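You operate a simulated robot arm through the tools that you are given. There is no shell and no other tool. Be economical: measure what you need, move in short steps, check, and stop when the job is done.

You run a simulated two-armed robot. Do the job below in one go: nothing can be reset, and whatever is moved stays where it is left.

JOB
Take the green band and leave it on the steel table top. Put one of the blue boxes from the top of the big cartons on the top of the low table. Turn the left bin dial to 1. Close the middle sock label flap. Take the yellow box that says "wristbands" from the low shelf of the low shelving, wall side and leave it on top of the blue pack. Put the slim carton from the middle shelf of the low shelving, wall side on the low shelf of the low shelving, wall side. Put the black pack marked "27" from the low shelf of the low shelving, open side on the middle shelf of the low shelving, wall side and the black pack marked "62" on the middle shelf of the low shelving, open side. Do these in any order.

Only the result counts: the job must be done as asked and must still hold three seconds after the hand-in. Knocking over, shifting, dropping, spilling or breaking anything else fails it.

ROBOT AND FRAMES
Two 7-joint arms with three-finger grippers on one trunk, on a base that drives. Base frame: it is fixed to the floor where the robot stands at the start and does not move with it; the origin is under the middle of the robot, x ahead of it, y to its left, z up. Lengths are in m, angles in rad, forces in N, time in s.
The left shoulder is at the start at [0.045, 0.154, 0.999], the right one opposite. With the tool pointing down near the work surface each hand reaches from about 0.1 to 0.58 m from the robot's upright axis, wherever it stands, measured 20 degrees to its own side. Places, roughly: black pack [0.75, 4.5, 0.5]; blue box [0.5, 0.75, 0.75]; blue box (8x6x4 cm) [0.6, 0.5, 0.8]; blue pack [0.25, 4.25, 0.5]; green band (4x4x3 cm) [0.5, 0.1, 0.8]; left bin dial [-1.1, -0.2, 0.9]; low shelf of the low shelving, wall side [0.2, 4.4, 0.5]; low table [3.9, -0.4, 0.7]; middle shelf of the low shelving, open side [0.7, 4.4, 0.9]; middle shelf of the low shelving, wall side [0.2, 4.4, 0.9]; middle sock label flap [-1, 1.5, 1]; slim carton [0, 4.25, 1]; steel table top [3.7, 1.3, 0.8]; yellow box [0.25, 4, 0.5]. Payload 2.69 kg a hand.
Tool frame (each hand has its own): the origin (TCP) lies between the finger pads and is the grasp point; the fingertips stand 0.029 m ahead of it; z points along the fingers, y is the line along which they close. Largest opening 0.12 m; the body of the gripper starts 0.078 m behind the TCP.
Orientation is that of the tool frame in the base frame, as [roll, pitch, yaw] about the fixed x, y, z axes, in that order (R = Rz(yaw) Ry(pitch) Rx(roll)). With the fingers straight down and closing along the base's y, the tool's x points along the base's -x, its y along +y and its z along -z.

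CONTROLS
- The arms move only by the tool drive_tool. It takes "left_motion", "right_motion" or both (then of equal length, played together; a hand with none holds still); each is a list of rows, each an object (a shift or turn left out is 0, a gripper value left out holds the last) with "translation": the shift along the tool's x, y, z in units of 400 mm (1.0 is 400 mm), a list of three; "dr": the turn, a rotation vector about the tool's x, y, z in units of 120 degrees (1.0 is 120 degrees), a list of three. In form: [{"translation": [x, y, z], "dr": [ax, ay, az]}, ...]. A call has 1 to 12 rows; each row is the pose to reach, as a shift and turn from the pose commanded when the call began, along the tool's axes at that moment. "left_fingers" and "right_fingers" are, for a hand that has rows, the finger opening in m, from 0 to 0.12, set as the call begins (left out, the last holds). A call with a number of a shift or a turn outside -1 to 1 is refused whole. Each row takes 0.2 s and may step no farther than 0.05 m and 0.15 rad from the row before; otherwise, or with a gripper value out of range, the whole call is refused. A pose out of reach is approached as far as the arm can. The call stops where the force on the tool passes 40 N (or 10 N more than at its start, if that is more) or the arm is blocked; 0.2 s more then pass. Each finger halts on what it meets, pressing with about 23 N; the grip force reading is that of the motor and also rises with nothing between the fingers. The clock runs only during rows and for 0.2 s after the last one: add rows that repeat a pose to give the fingers time. The reply holds the time, the measured pose of the TCP, the force on the tool along the base axes, the opening and the grip force, in the units named above and with some noise, with the torque about the TCP (base axes, N m) and any sound that the robot's microphone picked up.
- Cameras (640 x 400 px; columns grow to the right, rows downward): "scene" is now at [0.1197, -0.0742, 1.1535]; the picture's right is [-0.82, -0.57, 0.00], its down [-0.30, 0.43, -0.85] and it looks along [0.48, -0.70, -0.53] (base axes); focal length 214 px, centre (320, 200). "left" rides on the left gripper at [0.063, 0, -0.104] in its tool frame; the picture's right is [-0.01, 1.00, 0.00], its down [-0.83, 0.00, -0.56] and it looks along [-0.56, 0.00, 0.83] (tool axes); focal length 275 px, centre (320, 200). "right" rides on the right gripper at [0.063, 0, -0.104] in its tool frame; the picture's right is [0.00, 1.00, 0.00], its down [-0.83, 0.00, -0.56] and it looks along [-0.56, 0.00, 0.83] (tool axes); focal length 275 px, centre (320, 200). There is no depth. A picture from a camera that has moved, and an enlarged one, comes with that camera's place and axes in the base frame and with its lens.
- camera(camera): a new picture of that camera. No time passes.
- lift_body(by): slides the trunk up (or, below 0, down) by that many m; the arms and the scene camera ride with it, the base frame stays. It gives what a move gives, with no picture.
- base_move(legs): drives the robot by 1 to 6 legs, each [ahead, left, turn to the left] in m, m and rad, along the robot's own axes; the way and the turn of a leg run together, so that a leg with both is an arc; at most 1.5 m and 3.142 rad a leg. The arms and the cameras ride along, it lands a little off, and it stops where it bumps. It gives what a move gives.
- turn_head(pan, tilt): turns the head with the scene camera to pan (to the left, within 1.396 rad either way) and tilt (down, from -0.506 to 1.204), counted from straight ahead of the robot. It gives what a move gives.
- close_up(camera, box): a new picture of the part [left, top, right, bottom] of that camera's present view, enlarged. No time passes.
- hand_in(): hands the job in; it is judged then, once.

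Go step by step. Nothing tells you exact positions but the pictures and the camera data: compare them with the known pose of the tool, close in by small moves and look again before you grip or let go. The budget is 207 turns and 202 pictures, counting those below and the enlarged ones. Unless the task says otherwise, let go and move clear before handing in, and close with one line.

The tools are called after "Call:" by a JSON object that holds its "fn" and its "kwargs". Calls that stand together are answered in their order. drive_tool: Moves the arms, as the interface text tells. Its arguments: {"type":"object","properties":{"left_motion":{"type":"array","items":{"type":"object","properties":{"translation":{"type":"array","items":{"type":"number"}},"dr":{"type":"array","items":{"type":"number"}}}}},"left_fingers":{"type":"number"},"right_motion":{"type":"array","items":{"type":"object","properties":{"translation":{"type":"array","items":{"type":"number"}},"dr":{"type":"array","items":{"type":"number"}}}}},"right_fingers":{"type":"number"}},"required":[]} The other tools are called the same way: lift_body (by) slides the trunk up or down; base_move (legs) drives the base; turn_head (pan, tilt) turns the head that bears the scene camera; camera (camera) takes a picture; close_up (camera, box) takes an enlarged picture of a part of a camera's view; hand_in () hands the job in.

At the start:

```text
time_s: 0.0
left_eef_pos: [0.302, 0.358, 1.132]
left_ee_rot: [-3.14, 0.001, 3.141]
left_ft_force: [-0.5, 0.0, 0.6]
left_moment: [-0.01, 0.01, 0.0]
left_grip_width: 0.12
left_finger_force: 0.0
right_eef_pos: [0.2771, 0.0488, 1.0509]
right_ee_rot: [3.14, 0.001, 3.139]
right_ft_force: [-0.1, 0.6, -0.1]
right_moment: [0.03, 0.02, -0.02]
right_grip_width: 0.1201
right_finger_force: 0.1
trunk travel left (down, up): [-0.367, 0.071]
robot x, y, heading: [-0.0008, -0.0012, 0.001]
head pan, tilt: [-0.967, 0.557]
```

scene: 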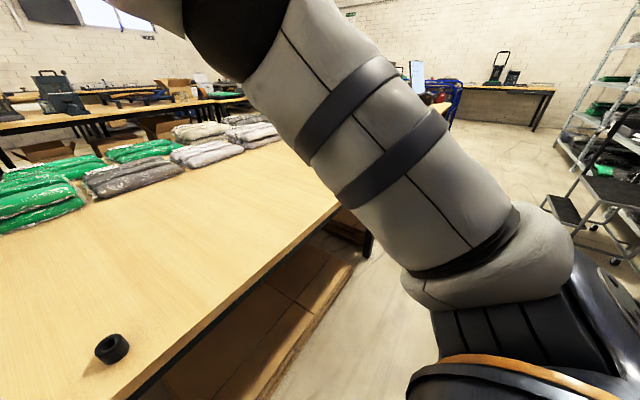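
right: 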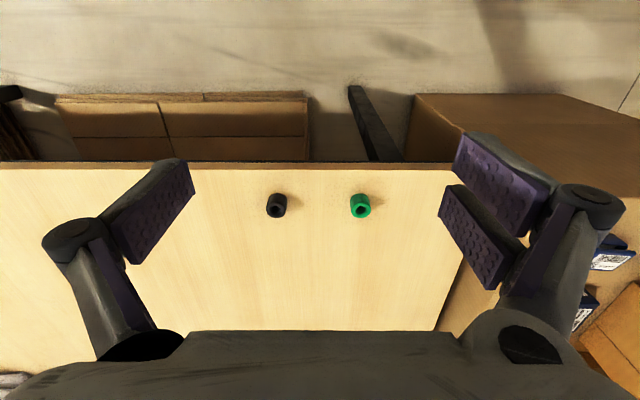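
left: 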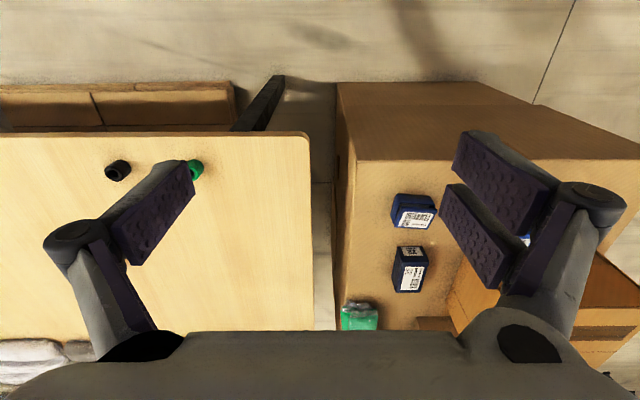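

The green band is about (0.47, 0.11) on the wooden table, with the blue boxes on cartons near (0.56, 0.54). I'll look around first.

Call:
{"fn": "turn_head", "kwargs": {"pan": 0.4, "tilt": 0.7}}

Call:
{"fn": "camera", "kwargs": {"camera": "scene"}}

Call:
{"fn": "turn_head", "kwargs": {"pan": 1.39, "tilt": 0.3}}

Call:
{"fn": "camera", "kwargs": {"camera": "scene"}}

Call:
{"fn": "turn_head", "kwargs": {"pan": 0.0, "tilt": 0.2}}

Call:
{"fn": "camera", "kwargs": {"camera": "scene"}}

```text
time_s: 1.5
left_eef_pos: [0.3022, 0.3591, 1.1316]
left_ee_rot: [-3.138, -0.002, -3.14]
left_ft_force: [0.1, 0.1, 0.4]
left_moment: [-0.01, 0.04, 0.02]
left_grip_width: 0.12
left_finger_force: 0.1
right_eef_pos: [0.2772, 0.048, 1.0511]
right_ee_rot: [3.141, 0.001, 3.14]
right_ft_force: [0.0, -0.3, 0.0]
right_moment: [-0.02, -0.01, -0.03]
right_grip_width: 0.1199
right_finger_force: 0.1
trunk travel left (down, up): [-0.367, 0.071]
robot x, y, heading: [-0.0002, 0.0007, 0.001]
head pan, tilt: [0.4, 0.7]
```

```text
198 pictures are left
camera scene: at [0.1557, 0.012, 1.1478], right [0.14, -0.99, 0.0], down [-0.57, -0.08, -0.81], along [0.81, 0.11, -0.58], focal length 214 px, centre (320, 200)
```

scene: 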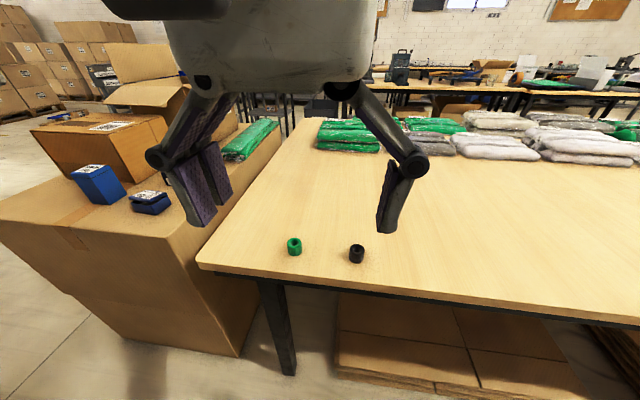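

```text
time_s: 2.8
left_eef_pos: [0.3019, 0.3582, 1.1317]
left_ee_rot: [-3.14, 0.001, 3.141]
left_ft_force: [-0.2, 0.2, 0.5]
left_moment: [-0.01, -0.01, 0.02]
left_grip_width: 0.1202
left_finger_force: 0.1
right_eef_pos: [0.2775, 0.0481, 1.0501]
right_ee_rot: [3.139, 0.0, 3.14]
right_ft_force: [0.2, -0.2, -0.8]
right_moment: [0.01, 0.01, -0.02]
right_grip_width: 0.1202
right_finger_force: 0.1
trunk travel left (down, up): [-0.367, 0.071]
robot x, y, heading: [0.0001, 0.001, -0.001]
head pan, tilt: [1.389, 0.3]
```

```text
197 pictures are left
camera scene: at [0.1601, 0.0172, 1.1721], right [0.19, -0.98, 0.0], down [-0.34, -0.07, -0.94], along [0.92, 0.18, -0.35], focal length 214 px, centre (320, 200)
```

scene: 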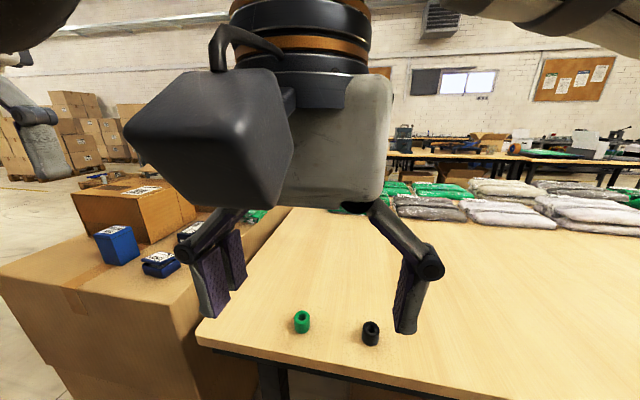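

```text
time_s: 4.3
left_eef_pos: [0.3024, 0.3579, 1.1329]
left_ee_rot: [3.141, -0.001, -3.141]
left_ft_force: [-1.0, 0.0, -0.2]
left_moment: [-0.02, 0.02, -0.01]
left_grip_width: 0.1201
left_finger_force: 0.0
right_eef_pos: [0.2766, 0.0495, 1.049]
right_ee_rot: [3.141, 0.0, 3.14]
right_ft_force: [1.3, 0.8, 0.0]
right_moment: [-0.04, 0.0, -0.01]
right_grip_width: 0.1197
right_finger_force: 0.1
trunk travel left (down, up): [-0.367, 0.071]
robot x, y, heading: [0.0016, -0.002, 0.003]
head pan, tilt: [0.0, 0.201]
```

```text
196 pictures are left
camera scene: at [0.1619, -0.0003, 1.1863], right [0.0, -1.0, 0.0], down [-0.2, 0.0, -0.98], along [0.98, 0.0, -0.2], focal length 214 px, centre (320, 200)
```

scene: 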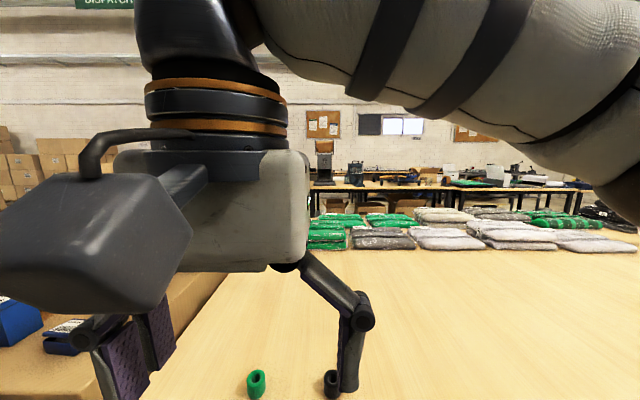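

The band is confirmed at about (0.465, 0.11). The head seems to lag when calls are batched, so I'll check it once on its own.

Call:
{"fn": "turn_head", "kwargs": {"pan": 1.3, "tilt": 0.3}}

```text
time_s: 5.8
left_eef_pos: [0.3036, 0.3581, 1.1318]
left_ee_rot: [3.142, 0.001, 3.14]
left_ft_force: [0.8, 0.7, -0.1]
left_moment: [0.01, -0.02, -0.01]
left_grip_width: 0.1201
left_finger_force: 0.1
right_eef_pos: [0.2766, 0.0488, 1.05]
right_ee_rot: [3.139, 0.0, 3.14]
right_ft_force: [-0.5, -0.1, -1.2]
right_moment: [-0.04, -0.02, 0.01]
right_grip_width: 0.1199
right_finger_force: 0.1
trunk travel left (down, up): [-0.367, 0.071]
robot x, y, heading: [-0.0008, -0.0033, 0.001]
head pan, tilt: [1.3, 0.3]
```

Call:
{"fn": "camera", "kwargs": {"camera": "scene"}}

```text
195 pictures are left
camera scene: at [0.0938, 0.0895, 1.1771], right [0.96, -0.27, 0.0], down [-0.08, -0.28, -0.96], along [0.26, 0.92, -0.3], focal length 214 px, centre (320, 200)
```

scene: 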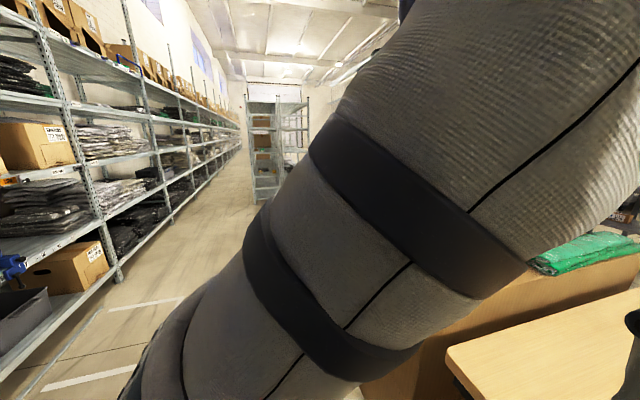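

Reading the head on its own works. I'll zoom in on the boxes from the left hand camera.

Call:
{"fn": "close_up", "kwargs": {"camera": "left", "box": [320, 140, 640, 340]}}

Call:
{"fn": "close_up", "kwargs": {"camera": "right", "box": [240, 140, 480, 290]}}

```text
2.00 times, centred on (480, 240) of left
camera zoom: at [0.24, 0.358, 1.2354], right [0.01, 1.0, 0.0], down [0.83, 0.0, 0.56], along [0.56, 0.0, -0.83], focal length 551 px, centre (0, 120)
```

zoom: 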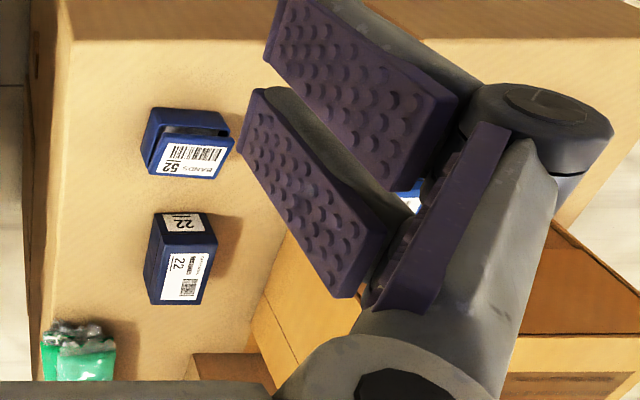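

```text
2.67 times, centred on (360, 215) of right
camera zoom: at [0.2148, 0.0482, 1.1548], right [0.0, 1.0, 0.0], down [0.83, 0.0, 0.56], along [0.56, 0.0, -0.83], focal length 734 px, centre (213, 160)
```

zoom: 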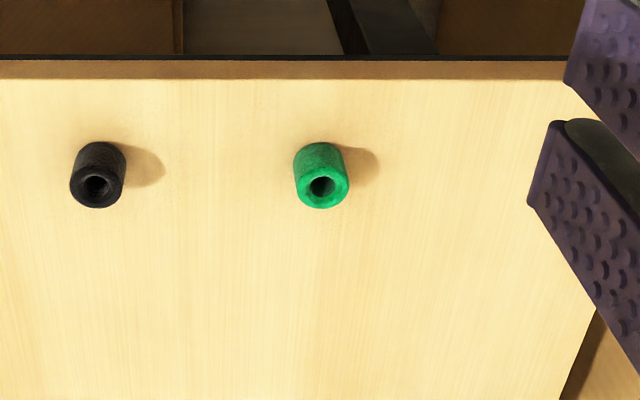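

Box 52 is about (0.56, 0.54) and the band (0.465, 0.11). I'll shift the base left and slightly ahead so that both hands reach.

Call:
{"fn": "base_move", "kwargs": {"legs": [[0.05, 0.3, 0]]}}

Call:
{"fn": "camera", "kwargs": {"camera": "right"}}

Call:
{"fn": "camera", "kwargs": {"camera": "left"}}

```text
time_s: 8.7
left_eef_pos: [0.3569, 0.656, 1.1318]
left_ee_rot: [-3.141, 0.0, 3.136]
left_ft_force: [0.2, -0.2, -0.1]
left_moment: [0.0, 0.01, -0.03]
left_grip_width: 0.1199
left_finger_force: 0.0
right_eef_pos: [0.3283, 0.3479, 1.0491]
right_ee_rot: [3.139, -0.001, 3.135]
right_ft_force: [0.1, 0.2, 0.4]
right_moment: [0.0, -0.04, 0.0]
right_grip_width: 0.1198
right_finger_force: 0.1
trunk travel left (down, up): [-0.367, 0.071]
robot x, y, heading: [0.049, 0.2998, -0.007]
head pan, tilt: [1.3, 0.3]
```

```text
192 pictures are left
camera right: at [0.266, 0.3468, 1.1548], right [0.0, 1.0, 0.0], down [0.83, 0.0, 0.56], along [0.56, 0.0, -0.83], focal length 275 px, centre (320, 200)
```

right: 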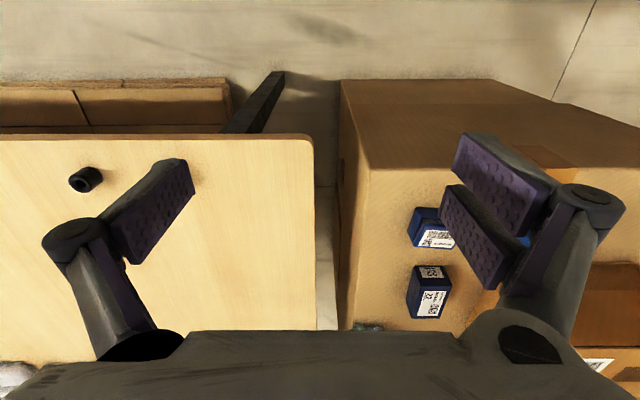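

```text
191 pictures are left
camera left: at [0.2928, 0.6565, 1.2354], right [0.01, 1.0, 0.0], down [0.83, -0.01, 0.56], along [0.56, -0.01, -0.83], focal length 275 px, centre (320, 200)
```

left: 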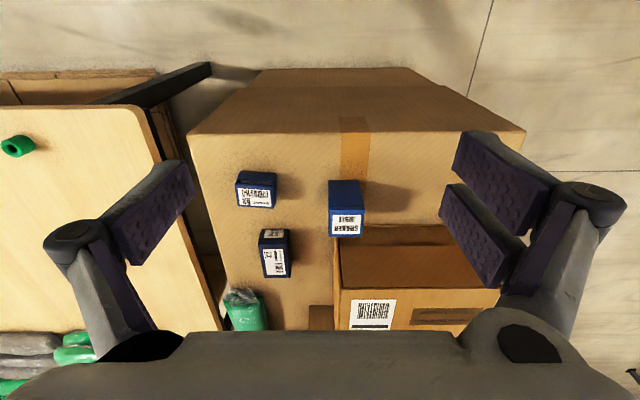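

Triangulated: band near (0.483, 0.118, top 0.78), box 52 top near (0.558, 0.539, 0.83). I'll move both hands above them.

Call:
{"fn": "drive_tool", "kwargs": {"right_motion": [{"translation": [-0.05, -0.08, 0.06]}, {"translation": [-0.1, -0.16, 0.12]}, {"translation": [-0.16, -0.24, 0.17]}, {"translation": [-0.22, -0.32, 0.22]}, {"translation": [-0.28, -0.4, 0.27]}, {"translation": [-0.33, -0.48, 0.32]}, {"translation": [-0.36, -0.53, 0.37]}, {"translation": [-0.3875, -0.575, 0.4]}], "left_motion": [{"translation": [-0.06, -0.036, 0.06]}, {"translation": [-0.12, -0.073, 0.12]}, {"translation": [-0.18, -0.11, 0.18]}, {"translation": [-0.24, -0.146, 0.24]}, {"translation": [-0.3, -0.183, 0.3]}, {"translation": [-0.36, -0.22, 0.36]}, {"translation": [-0.42, -0.256, 0.42]}, {"translation": [-0.475, -0.2925, 0.47]}]}}

Call:
{"fn": "camera", "kwargs": {"camera": "right"}}

Call:
{"fn": "camera", "kwargs": {"camera": "left"}}

```text
time_s: 10.5
left_eef_pos: [0.5457, 0.536, 0.9447]
left_ee_rot: [3.141, 0.001, 3.135]
left_ft_force: [-0.4, 0.7, -0.3]
left_moment: [-0.06, 0.01, 0.02]
left_grip_width: 0.1199
left_finger_force: 0.0
left hand out of reach, approached as far as the arm can: row 1, 2, 3, 4, 5
right_eef_pos: [0.4834, 0.1152, 0.8891]
right_ee_rot: [3.139, 0.0, 3.135]
right_ft_force: [0.6, 0.3, -0.8]
right_moment: [-0.02, 0.0, 0.03]
right_grip_width: 0.1198
right_finger_force: 0.1
trunk travel left (down, up): [-0.367, 0.071]
robot x, y, heading: [0.051, 0.3003, -0.004]
head pan, tilt: [1.3, 0.3]
```

```text
190 pictures are left
camera right: at [0.4202, 0.115, 0.9939], right [0.0, 1.0, 0.0], down [0.83, 0.0, 0.56], along [0.56, 0.0, -0.83], focal length 275 px, centre (320, 200)
```

right: 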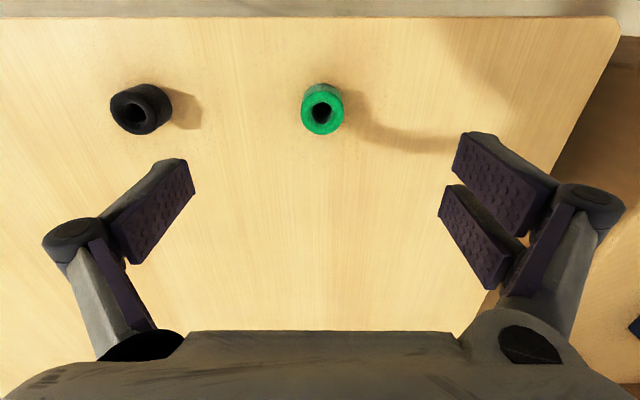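

```text
189 pictures are left
camera left: at [0.4824, 0.5371, 1.0479], right [0.01, 1.0, 0.0], down [0.83, -0.01, 0.56], along [0.56, 0.0, -0.83], focal length 275 px, centre (320, 200)
```

left: 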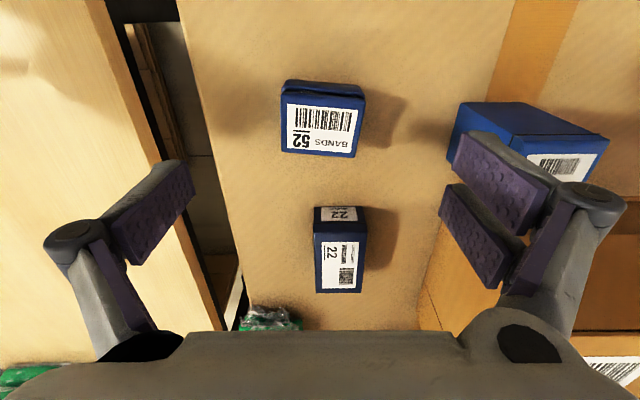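

Both hands are centred over their targets. I'll lower them partway and look again.

Call:
{"fn": "drive_tool", "kwargs": {"right_motion": [{"translation": [0.005, 0.0, 0.07]}, {"translation": [0.01, 0.005, 0.135]}], "left_motion": [{"translation": [-0.015, 0.005, 0.1]}, {"translation": [-0.03, 0.005, 0.2]}]}}

Call:
{"fn": "camera", "kwargs": {"camera": "right"}}

Call:
{"fn": "camera", "kwargs": {"camera": "left"}}

```text
time_s: 11.1
left_eef_pos: [0.5574, 0.5389, 0.866]
left_ee_rot: [3.141, 0.002, 3.135]
left_ft_force: [0.7, -0.1, 0.8]
left_moment: [-0.02, -0.01, 0.0]
left_grip_width: 0.1199
left_finger_force: 0.0
right_eef_pos: [0.4783, 0.1183, 0.8342]
right_ee_rot: [3.139, -0.001, 3.135]
right_ft_force: [0.0, 0.1, -0.2]
right_moment: [-0.03, 0.01, -0.03]
right_grip_width: 0.1198
right_finger_force: 0.1
trunk travel left (down, up): [-0.367, 0.071]
robot x, y, heading: [0.0501, 0.2974, -0.006]
head pan, tilt: [1.3, 0.3]
```

```text
188 pictures are left
camera right: at [0.416, 0.118, 0.9391], right [0.0, 1.0, 0.0], down [0.83, 0.0, 0.56], along [0.56, 0.0, -0.83], focal length 275 px, centre (320, 200)
```

right: 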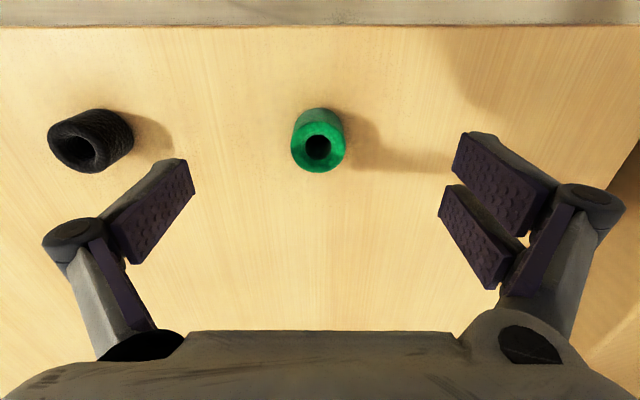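

```text
187 pictures are left
camera left: at [0.4931, 0.5407, 0.9693], right [0.01, 1.0, 0.0], down [0.83, -0.01, 0.56], along [0.56, -0.01, -0.83], focal length 275 px, centre (320, 200)
```

left: 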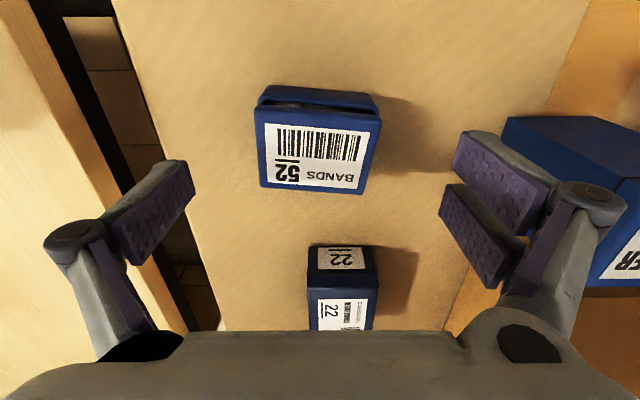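

Band top is about 0.79 and box top about 0.80. I'll descend around both and then close.

Call:
{"fn": "drive_tool", "kwargs": {"right_motion": [{"translation": [-0.003, -0.005, 0.06]}, {"translation": [-0.003, -0.005, 0.1]}, {"translation": [-0.003, -0.005, 0.1]}], "left_motion": [{"translation": [-0.015, -0.005, 0.07]}, {"translation": [-0.02, -0.005, 0.12]}, {"translation": [-0.02, -0.005, 0.15]}]}}

Call:
{"fn": "camera", "kwargs": {"camera": "right"}}

Call:
{"fn": "camera", "kwargs": {"camera": "left"}}

```text
time_s: 11.9
left_eef_pos: [0.5656, 0.5384, 0.8047]
left_ee_rot: [3.142, 0.001, 3.136]
left_ft_force: [0.0, 0.8, 0.0]
left_moment: [-0.03, 0.01, 0.0]
left_grip_width: 0.1196
left_finger_force: 0.0
right_eef_pos: [0.4794, 0.1169, 0.7953]
right_ee_rot: [3.14, 0.0, 3.134]
right_ft_force: [0.2, 0.2, 0.5]
right_moment: [0.03, 0.0, -0.01]
right_grip_width: 0.1201
right_finger_force: 0.0
trunk travel left (down, up): [-0.367, 0.071]
robot x, y, heading: [0.0543, 0.3017, -0.007]
head pan, tilt: [1.3, 0.3]
```

```text
186 pictures are left
camera right: at [0.4168, 0.1165, 0.8995], right [0.0, 1.0, 0.0], down [0.83, 0.0, 0.56], along [0.56, 0.0, -0.83], focal length 275 px, centre (320, 200)
```

right: 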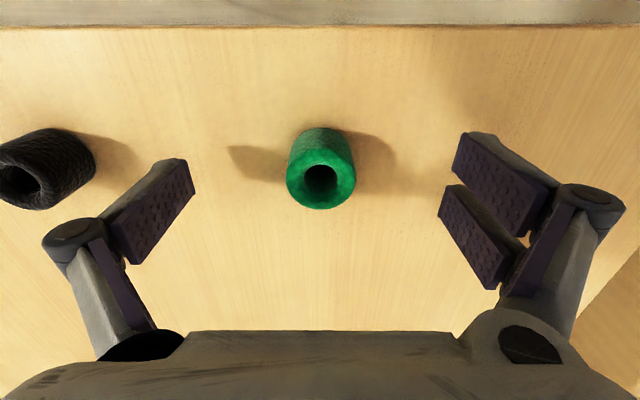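

```text
185 pictures are left
camera left: at [0.502, 0.5377, 0.9084], right [0.01, 1.0, 0.0], down [0.83, -0.01, 0.56], along [0.56, -0.01, -0.83], focal length 275 px, centre (320, 200)
```

left: 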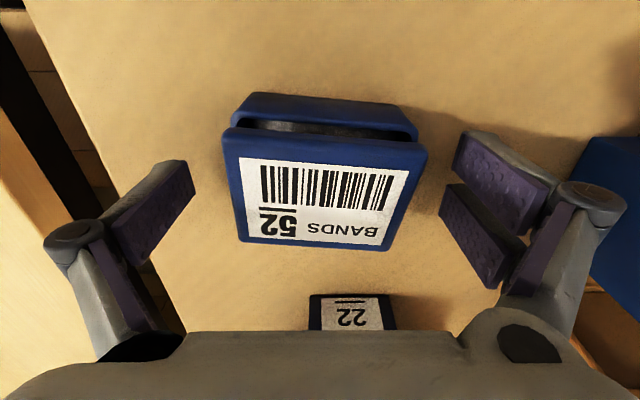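

Both are centred between the fingers. I'll lower a little more, then close.

Call:
{"fn": "drive_tool", "kwargs": {"right_motion": [{"translation": [0, 0, 0.014]}], "left_motion": [{"translation": [0, 0, 0.025]}]}}

Call:
{"fn": "drive_tool", "kwargs": {"right_motion": [{}, {}, {}, {}], "left_motion": [{}, {}, {}, {}], "right_fingers": 0.02, "left_fingers": 0.06}}

```text
time_s: 12.3
left_eef_pos: [0.5643, 0.5363, 0.7947]
left_ee_rot: [3.138, 0.001, 3.134]
left_ft_force: [-0.6, -0.5, 0.2]
left_moment: [-0.01, 0.03, 0.01]
left_grip_width: 0.1202
left_finger_force: 0.1
right_eef_pos: [0.4796, 0.1164, 0.7901]
right_ee_rot: [3.14, -0.001, 3.135]
right_ft_force: [-1.0, 0.5, -0.5]
right_moment: [0.02, -0.01, 0.01]
right_grip_width: 0.1198
right_finger_force: 0.0
trunk travel left (down, up): [-0.367, 0.071]
robot x, y, heading: [0.0485, 0.3012, 0.0]
head pan, tilt: [1.3, 0.3]
```

```text
time_s: 12.8
left_eef_pos: [0.5674, 0.5349, 0.806]
left_ee_rot: [3.139, 0.022, 3.132]
left_ft_force: [-4.5, -2.1, 41.8]
left_moment: [0.22, 0.81, 0.17]
left_grip_width: 0.072
left_finger_force: 45.5
right_eef_pos: [0.4765, 0.1163, 0.792]
right_ee_rot: [3.139, 0.009, 3.135]
right_ft_force: [0.8, 1.6, 4.1]
right_moment: [0.0, -0.03, -0.02]
right_grip_width: 0.0313
right_finger_force: 8.0
trunk travel left (down, up): [-0.367, 0.071]
robot x, y, heading: [0.0493, 0.2962, -0.004]
head pan, tilt: [1.3, 0.3]
stopped in row 2 (left hand): the force on the tool passed its limit at 50 N (the readings are from after the stop); the commanded pose is now the measured one
```

The left tool was pushed upward while closing, so the tips may have pressed the carton. Looking.

Call:
{"fn": "camera", "kwargs": {"camera": "left"}}

Call:
{"fn": "camera", "kwargs": {"camera": "right"}}

```text
184 pictures are left
camera left: at [0.5021, 0.5364, 0.9077], right [0.01, 1.0, 0.0], down [0.82, -0.01, 0.57], along [0.57, 0.0, -0.82], focal length 275 px, centre (320, 200)
```

left: 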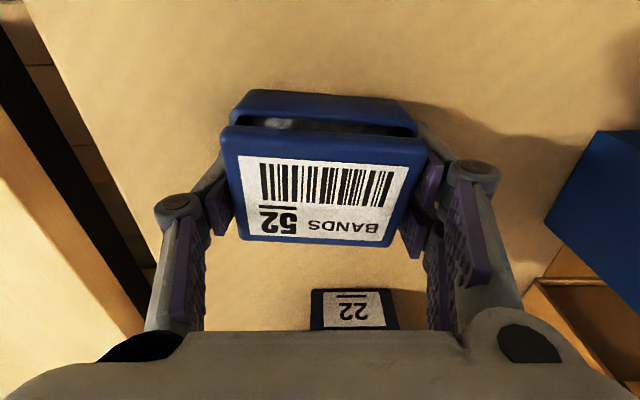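

```text
183 pictures are left
camera right: at [0.4141, 0.1155, 0.8969], right [0.0, 1.0, 0.0], down [0.83, 0.0, 0.56], along [0.56, 0.0, -0.83], focal length 275 px, centre (320, 200)
```

right: 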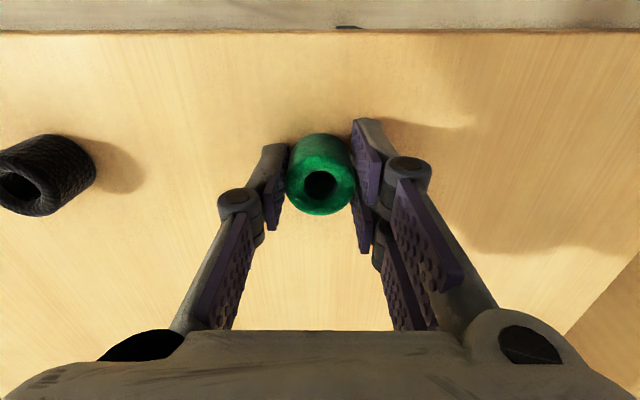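

Both grips look good. I'll let the fingers settle and then lift both by 4 cm.

Call:
{"fn": "drive_tool", "kwargs": {"right_motion": [{}, {}, {"translation": [0, 0, -0.05]}, {"translation": [0, 0, -0.1]}], "left_motion": [{}, {}, {"translation": [0, 0, -0.05]}, {"translation": [0, 0, -0.1]}], "right_fingers": 0.015, "left_fingers": 0.055}}

Call:
{"fn": "camera", "kwargs": {"camera": "left"}}

Call:
{"fn": "camera", "kwargs": {"camera": "right"}}

```text
time_s: 13.2
left_eef_pos: [0.5663, 0.5357, 0.8058]
left_ee_rot: [3.138, 0.022, 3.136]
left_ft_force: [-8.3, -2.6, 25.1]
left_moment: [0.25, 0.66, 0.23]
left_grip_width: 0.0718
left_finger_force: 23.2
right_eef_pos: [0.4777, 0.1158, 0.7923]
right_ee_rot: [3.139, 0.006, 3.131]
right_ft_force: [-2.0, -2.0, 14.1]
right_moment: [-0.15, 0.03, -0.03]
right_grip_width: 0.0306
right_finger_force: 23.3
trunk travel left (down, up): [-0.367, 0.071]
robot x, y, heading: [0.048, 0.3007, -0.005]
head pan, tilt: [1.3, 0.3]
stopped in row 2 (left hand): the force on the tool passed its limit at 53 N (the readings are from after the stop); the commanded pose is now the measured one
```

```text
182 pictures are left
camera left: at [0.502, 0.5364, 0.9077], right [0.01, 1.0, 0.0], down [0.82, -0.01, 0.57], along [0.57, 0.0, -0.82], focal length 275 px, centre (320, 200)
```

left: 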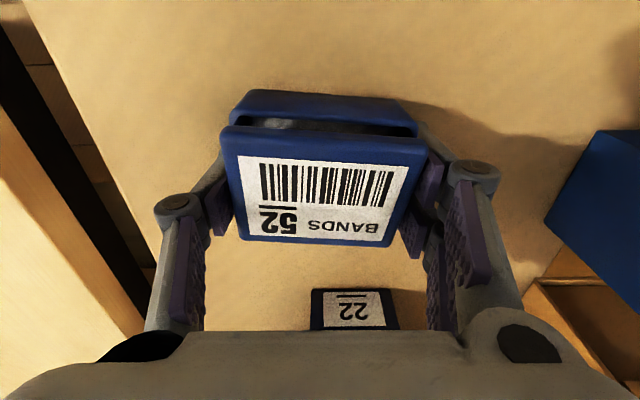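

```text
181 pictures are left
camera right: at [0.414, 0.1156, 0.8965], right [0.0, 1.0, 0.0], down [0.83, 0.0, 0.56], along [0.56, 0.0, -0.83], focal length 275 px, centre (320, 200)
```

right: 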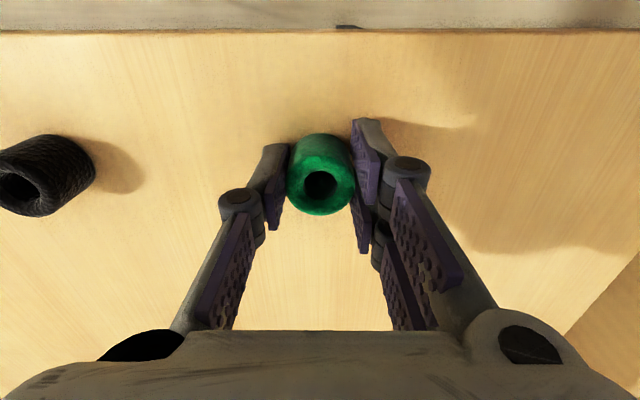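

Gripped, but the tips still press the carton. Lifting straight away.

Call:
{"fn": "drive_tool", "kwargs": {"right_motion": [{"translation": [0, 0, -0.03]}, {"translation": [0, 0, -0.06]}, {"translation": [0, 0, -0.12]}, {"translation": [0, 0, -0.2]}], "left_motion": [{"translation": [0, 0, -0.03]}, {"translation": [0, 0, -0.06]}, {"translation": [0, 0, -0.12]}, {"translation": [0, 0, -0.2]}]}}

Call:
{"fn": "camera", "kwargs": {"camera": "left"}}

Call:
{"fn": "camera", "kwargs": {"camera": "right"}}

```text
time_s: 14.2
left_eef_pos: [0.5675, 0.5371, 0.8806]
left_ee_rot: [3.14, 0.017, 3.134]
left_ft_force: [-0.3, -0.5, -1.0]
left_moment: [0.0, 0.01, 0.02]
left_grip_width: 0.0716
left_finger_force: 23.0
right_eef_pos: [0.4789, 0.1185, 0.871]
right_ee_rot: [3.141, 0.001, 3.134]
right_ft_force: [-0.4, 0.9, 0.3]
right_moment: [0.02, -0.01, -0.02]
right_grip_width: 0.0308
right_finger_force: 23.5
trunk travel left (down, up): [-0.367, 0.071]
robot x, y, heading: [0.0475, 0.2975, -0.006]
head pan, tilt: [1.3, 0.3]
```

```text
180 pictures are left
camera left: at [0.5031, 0.5379, 0.9833], right [0.01, 1.0, 0.0], down [0.82, -0.01, 0.57], along [0.57, -0.01, -0.82], focal length 275 px, centre (320, 200)
```

left: 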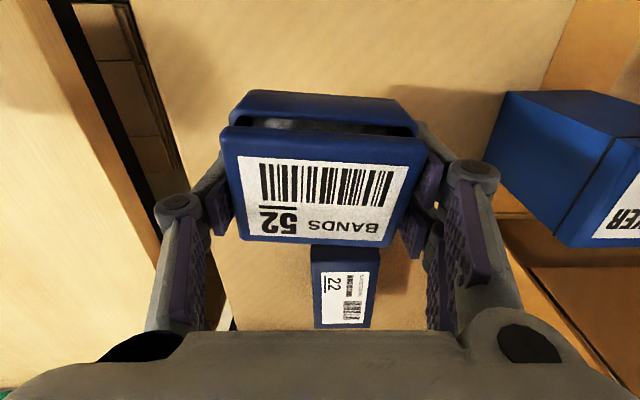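

```text
179 pictures are left
camera right: at [0.4163, 0.1174, 0.9756], right [0.0, 1.0, 0.0], down [0.83, 0.0, 0.56], along [0.56, 0.0, -0.83], focal length 275 px, centre (320, 200)
```

right: 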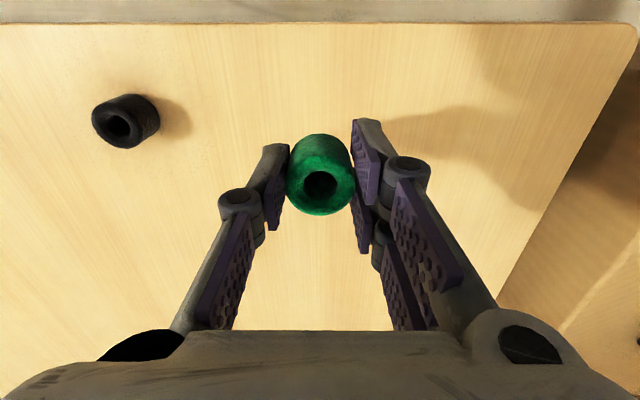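

Both items are held. I'll lift and tuck the hands back before driving.

Call:
{"fn": "drive_tool", "kwargs": {"right_motion": [{"translation": [0.0, 0, -0.1]}, {"translation": [0.05, 0.0, -0.2]}, {"translation": [0.15, 0, -0.25]}, {"translation": [0.26, 0, -0.3]}, {"translation": [0.37, 0, -0.35]}, {"translation": [0.45, 0.0, -0.37]}], "left_motion": [{"translation": [0.0, 0, -0.1]}, {"translation": [0.05, 0, -0.2]}, {"translation": [0.15, 0, -0.25]}, {"translation": [0.26, 0, -0.3]}, {"translation": [0.37, 0, -0.35]}, {"translation": [0.48, 0, -0.37]}]}}

Call:
{"fn": "turn_head", "kwargs": {"pan": 1.39, "tilt": 0.1}}

```text
time_s: 15.6
left_eef_pos: [0.4582, 0.6091, 1.0417]
left_ee_rot: [-3.141, 0.017, 3.134]
left_ft_force: [-0.6, 1.2, -0.7]
left_moment: [0.0, -0.02, 0.01]
left_grip_width: 0.0715
left_finger_force: 22.9
left hand out of reach, approached as far as the arm can: row 3, 4, 5, 6
right_eef_pos: [0.2945, 0.1169, 1.0172]
right_ee_rot: [3.141, 0.002, 3.135]
right_ft_force: [-0.7, -0.3, 0.6]
right_moment: [0.01, -0.03, 0.04]
right_grip_width: 0.0306
right_finger_force: 22.9
trunk travel left (down, up): [-0.367, 0.071]
robot x, y, heading: [0.051, 0.3021, -0.004]
head pan, tilt: [1.3, 0.3]
```

```text
time_s: 16.3
left_eef_pos: [0.4605, 0.6085, 1.0424]
left_ee_rot: [3.141, 0.016, 3.136]
left_ft_force: [0.0, 0.4, -1.8]
left_moment: [-0.05, 0.01, 0.03]
left_grip_width: 0.0713
left_finger_force: 23.3
right_eef_pos: [0.2971, 0.1179, 1.016]
right_ee_rot: [3.141, 0.003, 3.134]
right_ft_force: [-0.4, 0.4, 0.1]
right_moment: [-0.01, 0.0, 0.01]
right_grip_width: 0.0306
right_finger_force: 22.8
trunk travel left (down, up): [-0.367, 0.071]
robot x, y, heading: [0.0473, 0.2966, -0.004]
head pan, tilt: [1.389, 0.099]
```

Call:
{"fn": "camera", "kwargs": {"camera": "scene"}}

Call:
{"fn": "turn_head", "kwargs": {"pan": -1.39, "tilt": 0.2}}

```text
178 pictures are left
camera scene: at [0.1367, 0.3893, 1.1957], right [0.98, -0.19, 0.0], down [-0.02, -0.1, -0.99], along [0.19, 0.98, -0.1], focal length 214 px, centre (320, 200)
```

scene: 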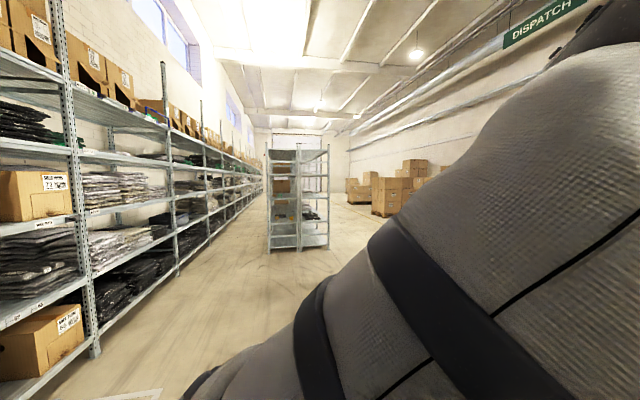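

```text
time_s: 18.8
left_eef_pos: [0.4584, 0.6084, 1.0419]
left_ee_rot: [-3.141, 0.015, 3.134]
left_ft_force: [0.8, -0.5, 0.1]
left_moment: [-0.01, 0.02, 0.01]
left_grip_width: 0.0711
left_finger_force: 22.7
right_eef_pos: [0.2973, 0.1158, 1.0157]
right_ee_rot: [3.141, 0.001, 3.135]
right_ft_force: [0.0, -0.7, 0.2]
right_moment: [0.03, 0.0, 0.01]
right_grip_width: 0.0307
right_finger_force: 23.1
trunk travel left (down, up): [-0.367, 0.071]
robot x, y, heading: [0.0504, 0.3018, -0.005]
head pan, tilt: [-1.389, 0.201]
```

Call:
{"fn": "camera", "kwargs": {"camera": "scene"}}

Call:
{"fn": "turn_head", "kwargs": {"pan": 0.5, "tilt": 0.2}}

```text
177 pictures are left
camera scene: at [0.136, 0.2071, 1.1864], right [-0.98, -0.18, 0.0], down [-0.04, 0.2, -0.98], along [0.17, -0.96, -0.2], focal length 214 px, centre (320, 200)
```

scene: 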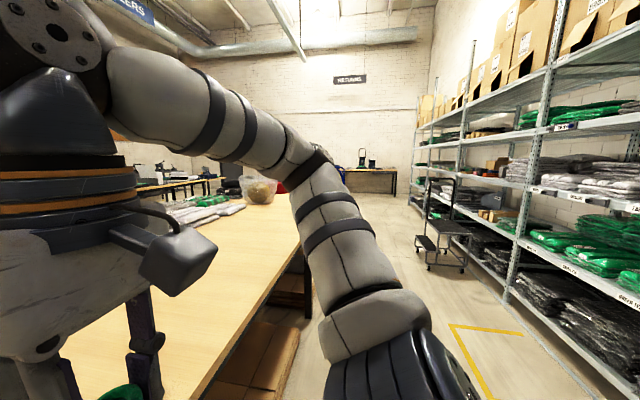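

```text
time_s: 20.6
left_eef_pos: [0.4595, 0.6095, 1.041]
left_ee_rot: [3.141, 0.016, 3.134]
left_ft_force: [0.2, 0.1, -0.6]
left_moment: [0.04, 0.02, 0.02]
left_grip_width: 0.0708
left_finger_force: 23.3
right_eef_pos: [0.2969, 0.1177, 1.0158]
right_ee_rot: [3.141, 0.003, 3.135]
right_ft_force: [0.1, -0.4, -0.5]
right_moment: [-0.02, 0.01, -0.01]
right_grip_width: 0.0304
right_finger_force: 23.3
trunk travel left (down, up): [-0.367, 0.071]
robot x, y, heading: [0.0554, 0.2999, -0.009]
head pan, tilt: [0.499, 0.201]
```

Call:
{"fn": "camera", "kwargs": {"camera": "scene"}}

Call:
{"fn": "base_move", "kwargs": {"legs": [[-0.25, 0.0, 0]]}}

Call:
{"fn": "turn_head", "kwargs": {"pan": 0.8, "tilt": 0.3}}

```text
176 pictures are left
camera scene: at [0.2016, 0.3429, 1.1863], right [0.47, -0.88, 0.0], down [-0.18, -0.09, -0.98], along [0.86, 0.46, -0.2], focal length 214 px, centre (320, 200)
```

scene: 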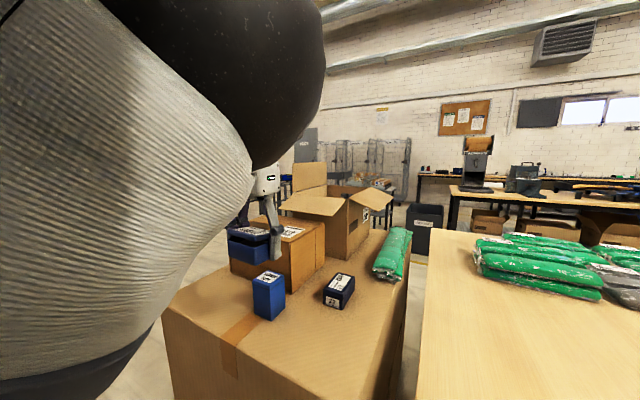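

```text
time_s: 22.4
left_eef_pos: [0.2108, 0.6118, 1.0414]
left_ee_rot: [3.141, 0.016, 3.139]
left_ft_force: [-0.1, -0.4, -0.5]
left_moment: [0.02, 0.01, -0.01]
left_grip_width: 0.0707
left_finger_force: 22.9
right_eef_pos: [0.0484, 0.119, 1.0158]
right_ee_rot: [3.14, 0.002, 3.138]
right_ft_force: [-0.6, 0.7, -0.5]
right_moment: [0.01, -0.01, 0.02]
right_grip_width: 0.0308
right_finger_force: 23.2
trunk travel left (down, up): [-0.367, 0.071]
robot x, y, heading: [-0.1968, 0.3025, -0.001]
head pan, tilt: [0.499, 0.201]
```

```text
time_s: 23.2
left_eef_pos: [0.2119, 0.6112, 1.0415]
left_ee_rot: [3.142, 0.015, 3.137]
left_ft_force: [-0.3, 0.4, -1.4]
left_moment: [0.02, -0.02, -0.01]
left_grip_width: 0.0706
left_finger_force: 23.2
right_eef_pos: [0.0496, 0.1193, 1.0166]
right_ee_rot: [3.14, 0.001, 3.139]
right_ft_force: [0.5, -0.6, -0.3]
right_moment: [0.02, 0.0, 0.03]
right_grip_width: 0.0304
right_finger_force: 23.0
trunk travel left (down, up): [-0.367, 0.071]
robot x, y, heading: [-0.195, 0.3023, -0.0]
head pan, tilt: [0.799, 0.3]
```

Call:
{"fn": "camera", "kwargs": {"camera": "scene"}}

Call:
{"fn": "base_move", "kwargs": {"legs": [[0, 1.4, 0]]}}

Call:
{"fn": "turn_head", "kwargs": {"pan": 0.0, "tilt": 0.35}}

```text
175 pictures are left
camera scene: at [-0.0626, 0.3667, 1.1771], right [0.72, -0.7, 0.0], down [-0.21, -0.21, -0.96], along [0.67, 0.68, -0.3], focal length 214 px, centre (320, 200)
```

scene: 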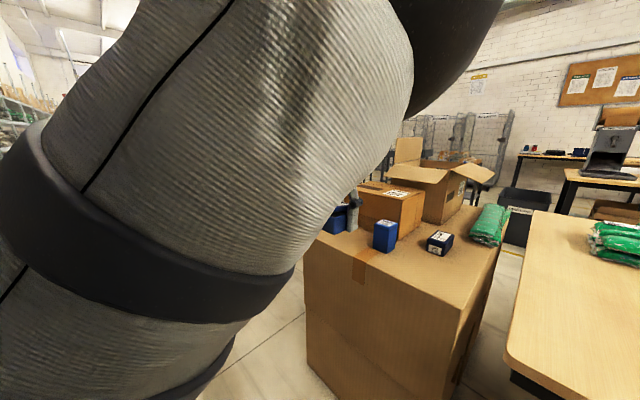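

```text
time_s: 34.2
left_eef_pos: [0.1947, 2.0243, 1.0414]
left_ee_rot: [3.141, 0.014, -3.125]
left_ft_force: [-0.3, 0.4, -0.2]
left_moment: [-0.02, -0.01, -0.01]
left_grip_width: 0.0697
left_finger_force: 23.1
right_eef_pos: [0.0426, 1.5294, 1.015]
right_ee_rot: [3.14, 0.002, -3.127]
right_ft_force: [0.0, 0.2, -0.1]
right_moment: [0.0, 0.04, 0.0]
right_grip_width: 0.0305
right_finger_force: 22.7
trunk travel left (down, up): [-0.367, 0.071]
robot x, y, heading: [-0.2108, 1.7053, 0.013]
head pan, tilt: [0.799, 0.3]
```

```text
time_s: 35.3
left_eef_pos: [0.1952, 2.0249, 1.0411]
left_ee_rot: [3.141, 0.016, -3.125]
left_ft_force: [-0.4, -1.2, -0.7]
left_moment: [0.01, 0.02, 0.01]
left_grip_width: 0.07
left_finger_force: 22.8
right_eef_pos: [0.0427, 1.5287, 1.0161]
right_ee_rot: [3.14, 0.001, -3.125]
right_ft_force: [-0.1, -0.6, 0.3]
right_moment: [0.02, -0.01, 0.06]
right_grip_width: 0.0306
right_finger_force: 23.0
trunk travel left (down, up): [-0.367, 0.071]
robot x, y, heading: [-0.2094, 1.7075, 0.018]
head pan, tilt: [0.0, 0.351]
```

Call:
{"fn": "camera", "kwargs": {"camera": "scene"}}

Call:
{"fn": "camera", "kwargs": {"camera": "left"}}

```text
174 pictures are left
camera scene: at [-0.0456, 1.7089, 1.1723], right [0.02, -1.0, 0.0], down [-0.34, -0.01, -0.94], along [0.94, 0.02, -0.34], focal length 214 px, centre (320, 200)
```

scene: 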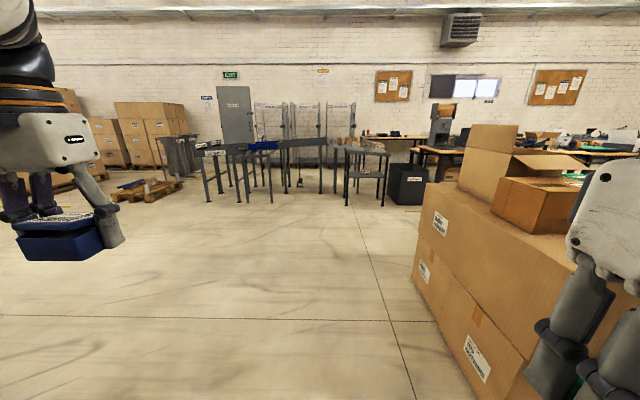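

```text
173 pictures are left
camera left: at [0.1298, 2.0243, 1.1441], right [-0.01, 1.0, 0.0], down [0.82, 0.01, 0.57], along [0.57, 0.01, -0.82], focal length 275 px, centre (320, 200)
```

left: 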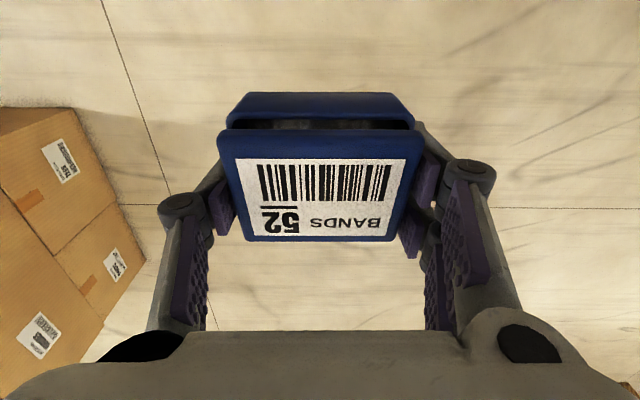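

The steel table is the small black-legged table ahead, and the low table is to its right. Driving ahead.

Call:
{"fn": "base_move", "kwargs": {"legs": [[1.5, 0.0, -0.015], [0.8, 0.0, 0]]}}

Call:
{"fn": "camera", "kwargs": {"camera": "scene"}}

```text
time_s: 46.8
left_eef_pos: [2.5207, 2.0577, 1.0412]
left_ee_rot: [-3.14, 0.016, -3.129]
left_ft_force: [-0.5, -0.2, -0.1]
left_moment: [-0.02, -0.05, 0.04]
left_grip_width: 0.0699
left_finger_force: 22.8
right_eef_pos: [2.368, 1.5637, 1.0149]
right_ee_rot: [3.141, 0.002, -3.13]
right_ft_force: [0.5, 0.1, -0.1]
right_moment: [0.0, -0.02, -0.02]
right_grip_width: 0.0306
right_finger_force: 23.0
trunk travel left (down, up): [-0.367, 0.071]
robot x, y, heading: [2.1161, 1.7443, 0.014]
head pan, tilt: [0.0, 0.351]
```

```text
172 pictures are left
camera scene: at [2.281, 1.7435, 1.1723], right [0.01, -1.0, 0.0], down [-0.34, 0.0, -0.94], along [0.94, 0.01, -0.34], focal length 214 px, centre (320, 200)
```

scene: 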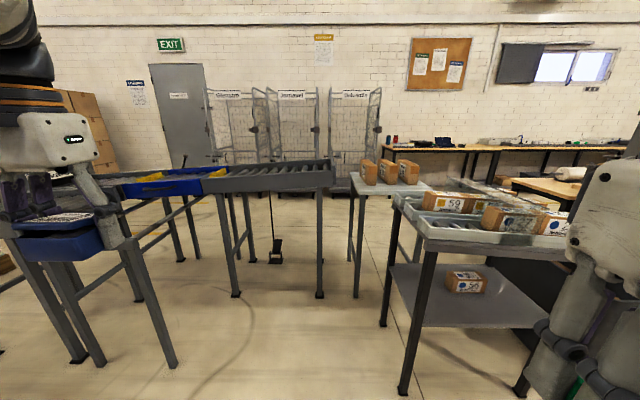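

Call:
{"fn": "close_up", "kwargs": {"camera": "scene", "box": [320, 120, 600, 295]}}

```text
2.29 times, centred on (460, 208) of scene
camera zoom: at [2.281, 1.7435, 1.1723], right [0.01, -1.0, 0.0], down [-0.34, 0.0, -0.94], along [0.94, 0.01, -0.34], focal length 490 px, centre (0, 183)
```

zoom: 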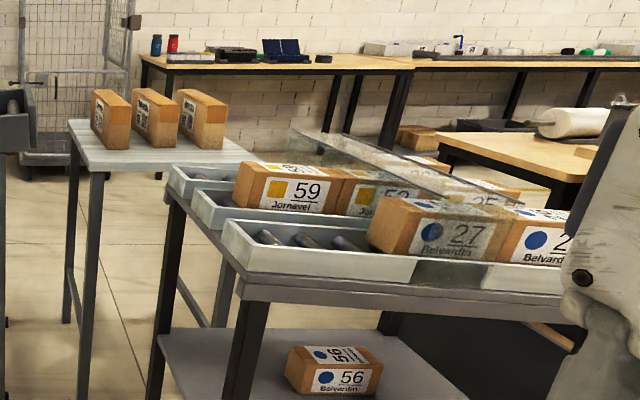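

The steel table top is the pale one behind the tray cart, roughly x 3.44–3.95, y 1.1–1.54, with three brown boxes at the back. I'll creep nearer, keeping left of the cart.

Call:
{"fn": "base_move", "kwargs": {"legs": [[0.0, 0.15, -0.014], [0.6, 0.0, 0]]}}

Call:
{"fn": "turn_head", "kwargs": {"pan": -0.6, "tilt": 0.5}}

```text
time_s: 51.6
left_eef_pos: [3.1242, 2.2054, 1.0401]
left_ee_rot: [3.142, 0.016, -3.139]
left_ft_force: [-1.1, -0.5, -1.2]
left_moment: [0.0, -0.02, -0.02]
left_grip_width: 0.0697
left_finger_force: 23.1
right_eef_pos: [2.9654, 1.7118, 1.0165]
right_ee_rot: [3.139, 0.002, -3.139]
right_ft_force: [-0.3, 0.8, -0.8]
right_moment: [0.02, 0.0, 0.04]
right_grip_width: 0.0304
right_finger_force: 22.9
trunk travel left (down, up): [-0.367, 0.071]
robot x, y, heading: [2.7178, 1.8936, -0.0]
head pan, tilt: [0.0, 0.351]
```

```text
time_s: 52.6
left_eef_pos: [3.1248, 2.2063, 1.0421]
left_ee_rot: [-3.142, 0.016, -3.141]
left_ft_force: [0.1, -1.0, -0.5]
left_moment: [0.01, -0.01, -0.05]
left_grip_width: 0.0697
left_finger_force: 22.6
right_eef_pos: [2.9659, 1.7132, 1.0159]
right_ee_rot: [3.139, 0.002, -3.14]
right_ft_force: [-0.1, 1.0, 0.6]
right_moment: [-0.03, 0.0, 0.03]
right_grip_width: 0.0306
right_finger_force: 22.9
trunk travel left (down, up): [-0.367, 0.071]
robot x, y, heading: [2.7162, 1.8917, 0.005]
head pan, tilt: [-0.6, 0.499]
```

Call:
{"fn": "camera", "kwargs": {"camera": "scene"}}

Call:
{"fn": "turn_head", "kwargs": {"pan": 0.0, "tilt": 0.5}}

```text
170 pictures are left
camera scene: at [2.8621, 1.8418, 1.1587], right [-0.56, -0.83, 0.0], down [-0.4, 0.27, -0.88], along [0.73, -0.49, -0.48], focal length 214 px, centre (320, 200)
```

scene: 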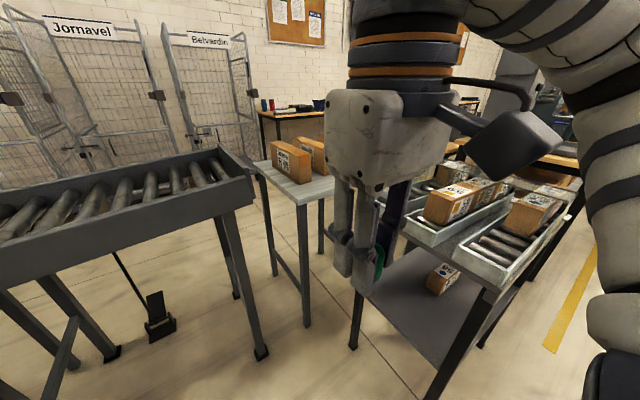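

```text
time_s: 53.6
left_eef_pos: [3.1229, 2.2053, 1.0415]
left_ee_rot: [3.141, 0.016, -3.139]
left_ft_force: [-0.1, 0.8, -1.6]
left_moment: [-0.01, 0.04, 0.01]
left_grip_width: 0.0695
left_finger_force: 23.0
right_eef_pos: [2.9655, 1.7122, 1.0159]
right_ee_rot: [3.141, 0.001, -3.14]
right_ft_force: [0.1, 0.9, -0.2]
right_moment: [-0.03, 0.0, 0.0]
right_grip_width: 0.0303
right_finger_force: 22.9
trunk travel left (down, up): [-0.367, 0.071]
robot x, y, heading: [2.7142, 1.8888, 0.004]
head pan, tilt: [0.0, 0.499]
```

Table corner is about (3.42, 1.54), top z≈0.805; the strip x 3.42–3.55 in front of the boxes is free. I'll drive to about (3.02, 1.80).

Call:
{"fn": "base_move", "kwargs": {"legs": [[0.3, -0.09, 0]]}}

Call:
{"fn": "camera", "kwargs": {"camera": "right"}}

Call:
{"fn": "camera", "kwargs": {"camera": "scene"}}

```text
time_s: 55.7
left_eef_pos: [3.4202, 2.1179, 1.0415]
left_ee_rot: [-3.141, 0.016, -3.139]
left_ft_force: [-0.1, 1.1, -1.0]
left_moment: [0.0, 0.03, 0.0]
left_grip_width: 0.0695
left_finger_force: 22.8
right_eef_pos: [3.2641, 1.6233, 1.0149]
right_ee_rot: [3.141, 0.001, -3.138]
right_ft_force: [1.1, 0.3, 0.8]
right_moment: [-0.02, 0.01, 0.0]
right_grip_width: 0.0303
right_finger_force: 23.5
trunk travel left (down, up): [-0.367, 0.071]
robot x, y, heading: [3.0144, 1.8036, 0.006]
head pan, tilt: [0.0, 0.499]
```

```text
169 pictures are left
camera right: at [3.2012, 1.6227, 1.1205], right [-0.01, 1.0, 0.0], down [0.83, 0.01, 0.56], along [0.56, 0.01, -0.83], focal length 275 px, centre (320, 200)
```

right: 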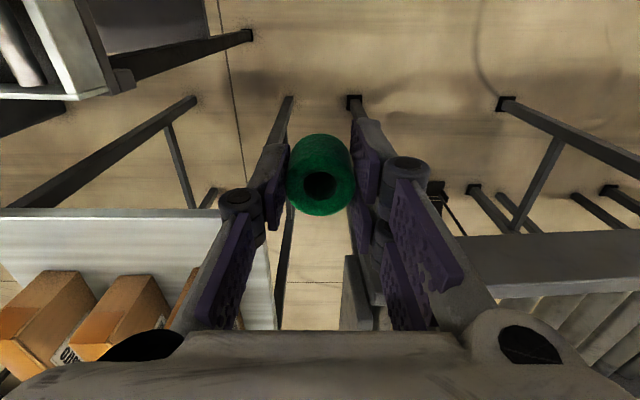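

```text
168 pictures are left
camera scene: at [3.1756, 1.8042, 1.1586], right [0.01, -1.0, 0.0], down [-0.48, 0.0, -0.88], along [0.88, 0.0, -0.48], focal length 214 px, centre (320, 200)
```

scene: 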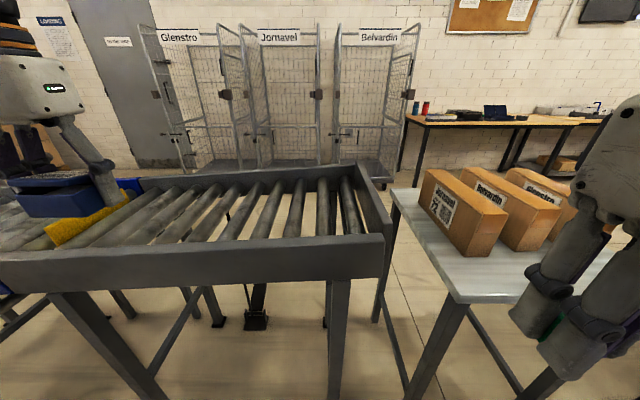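

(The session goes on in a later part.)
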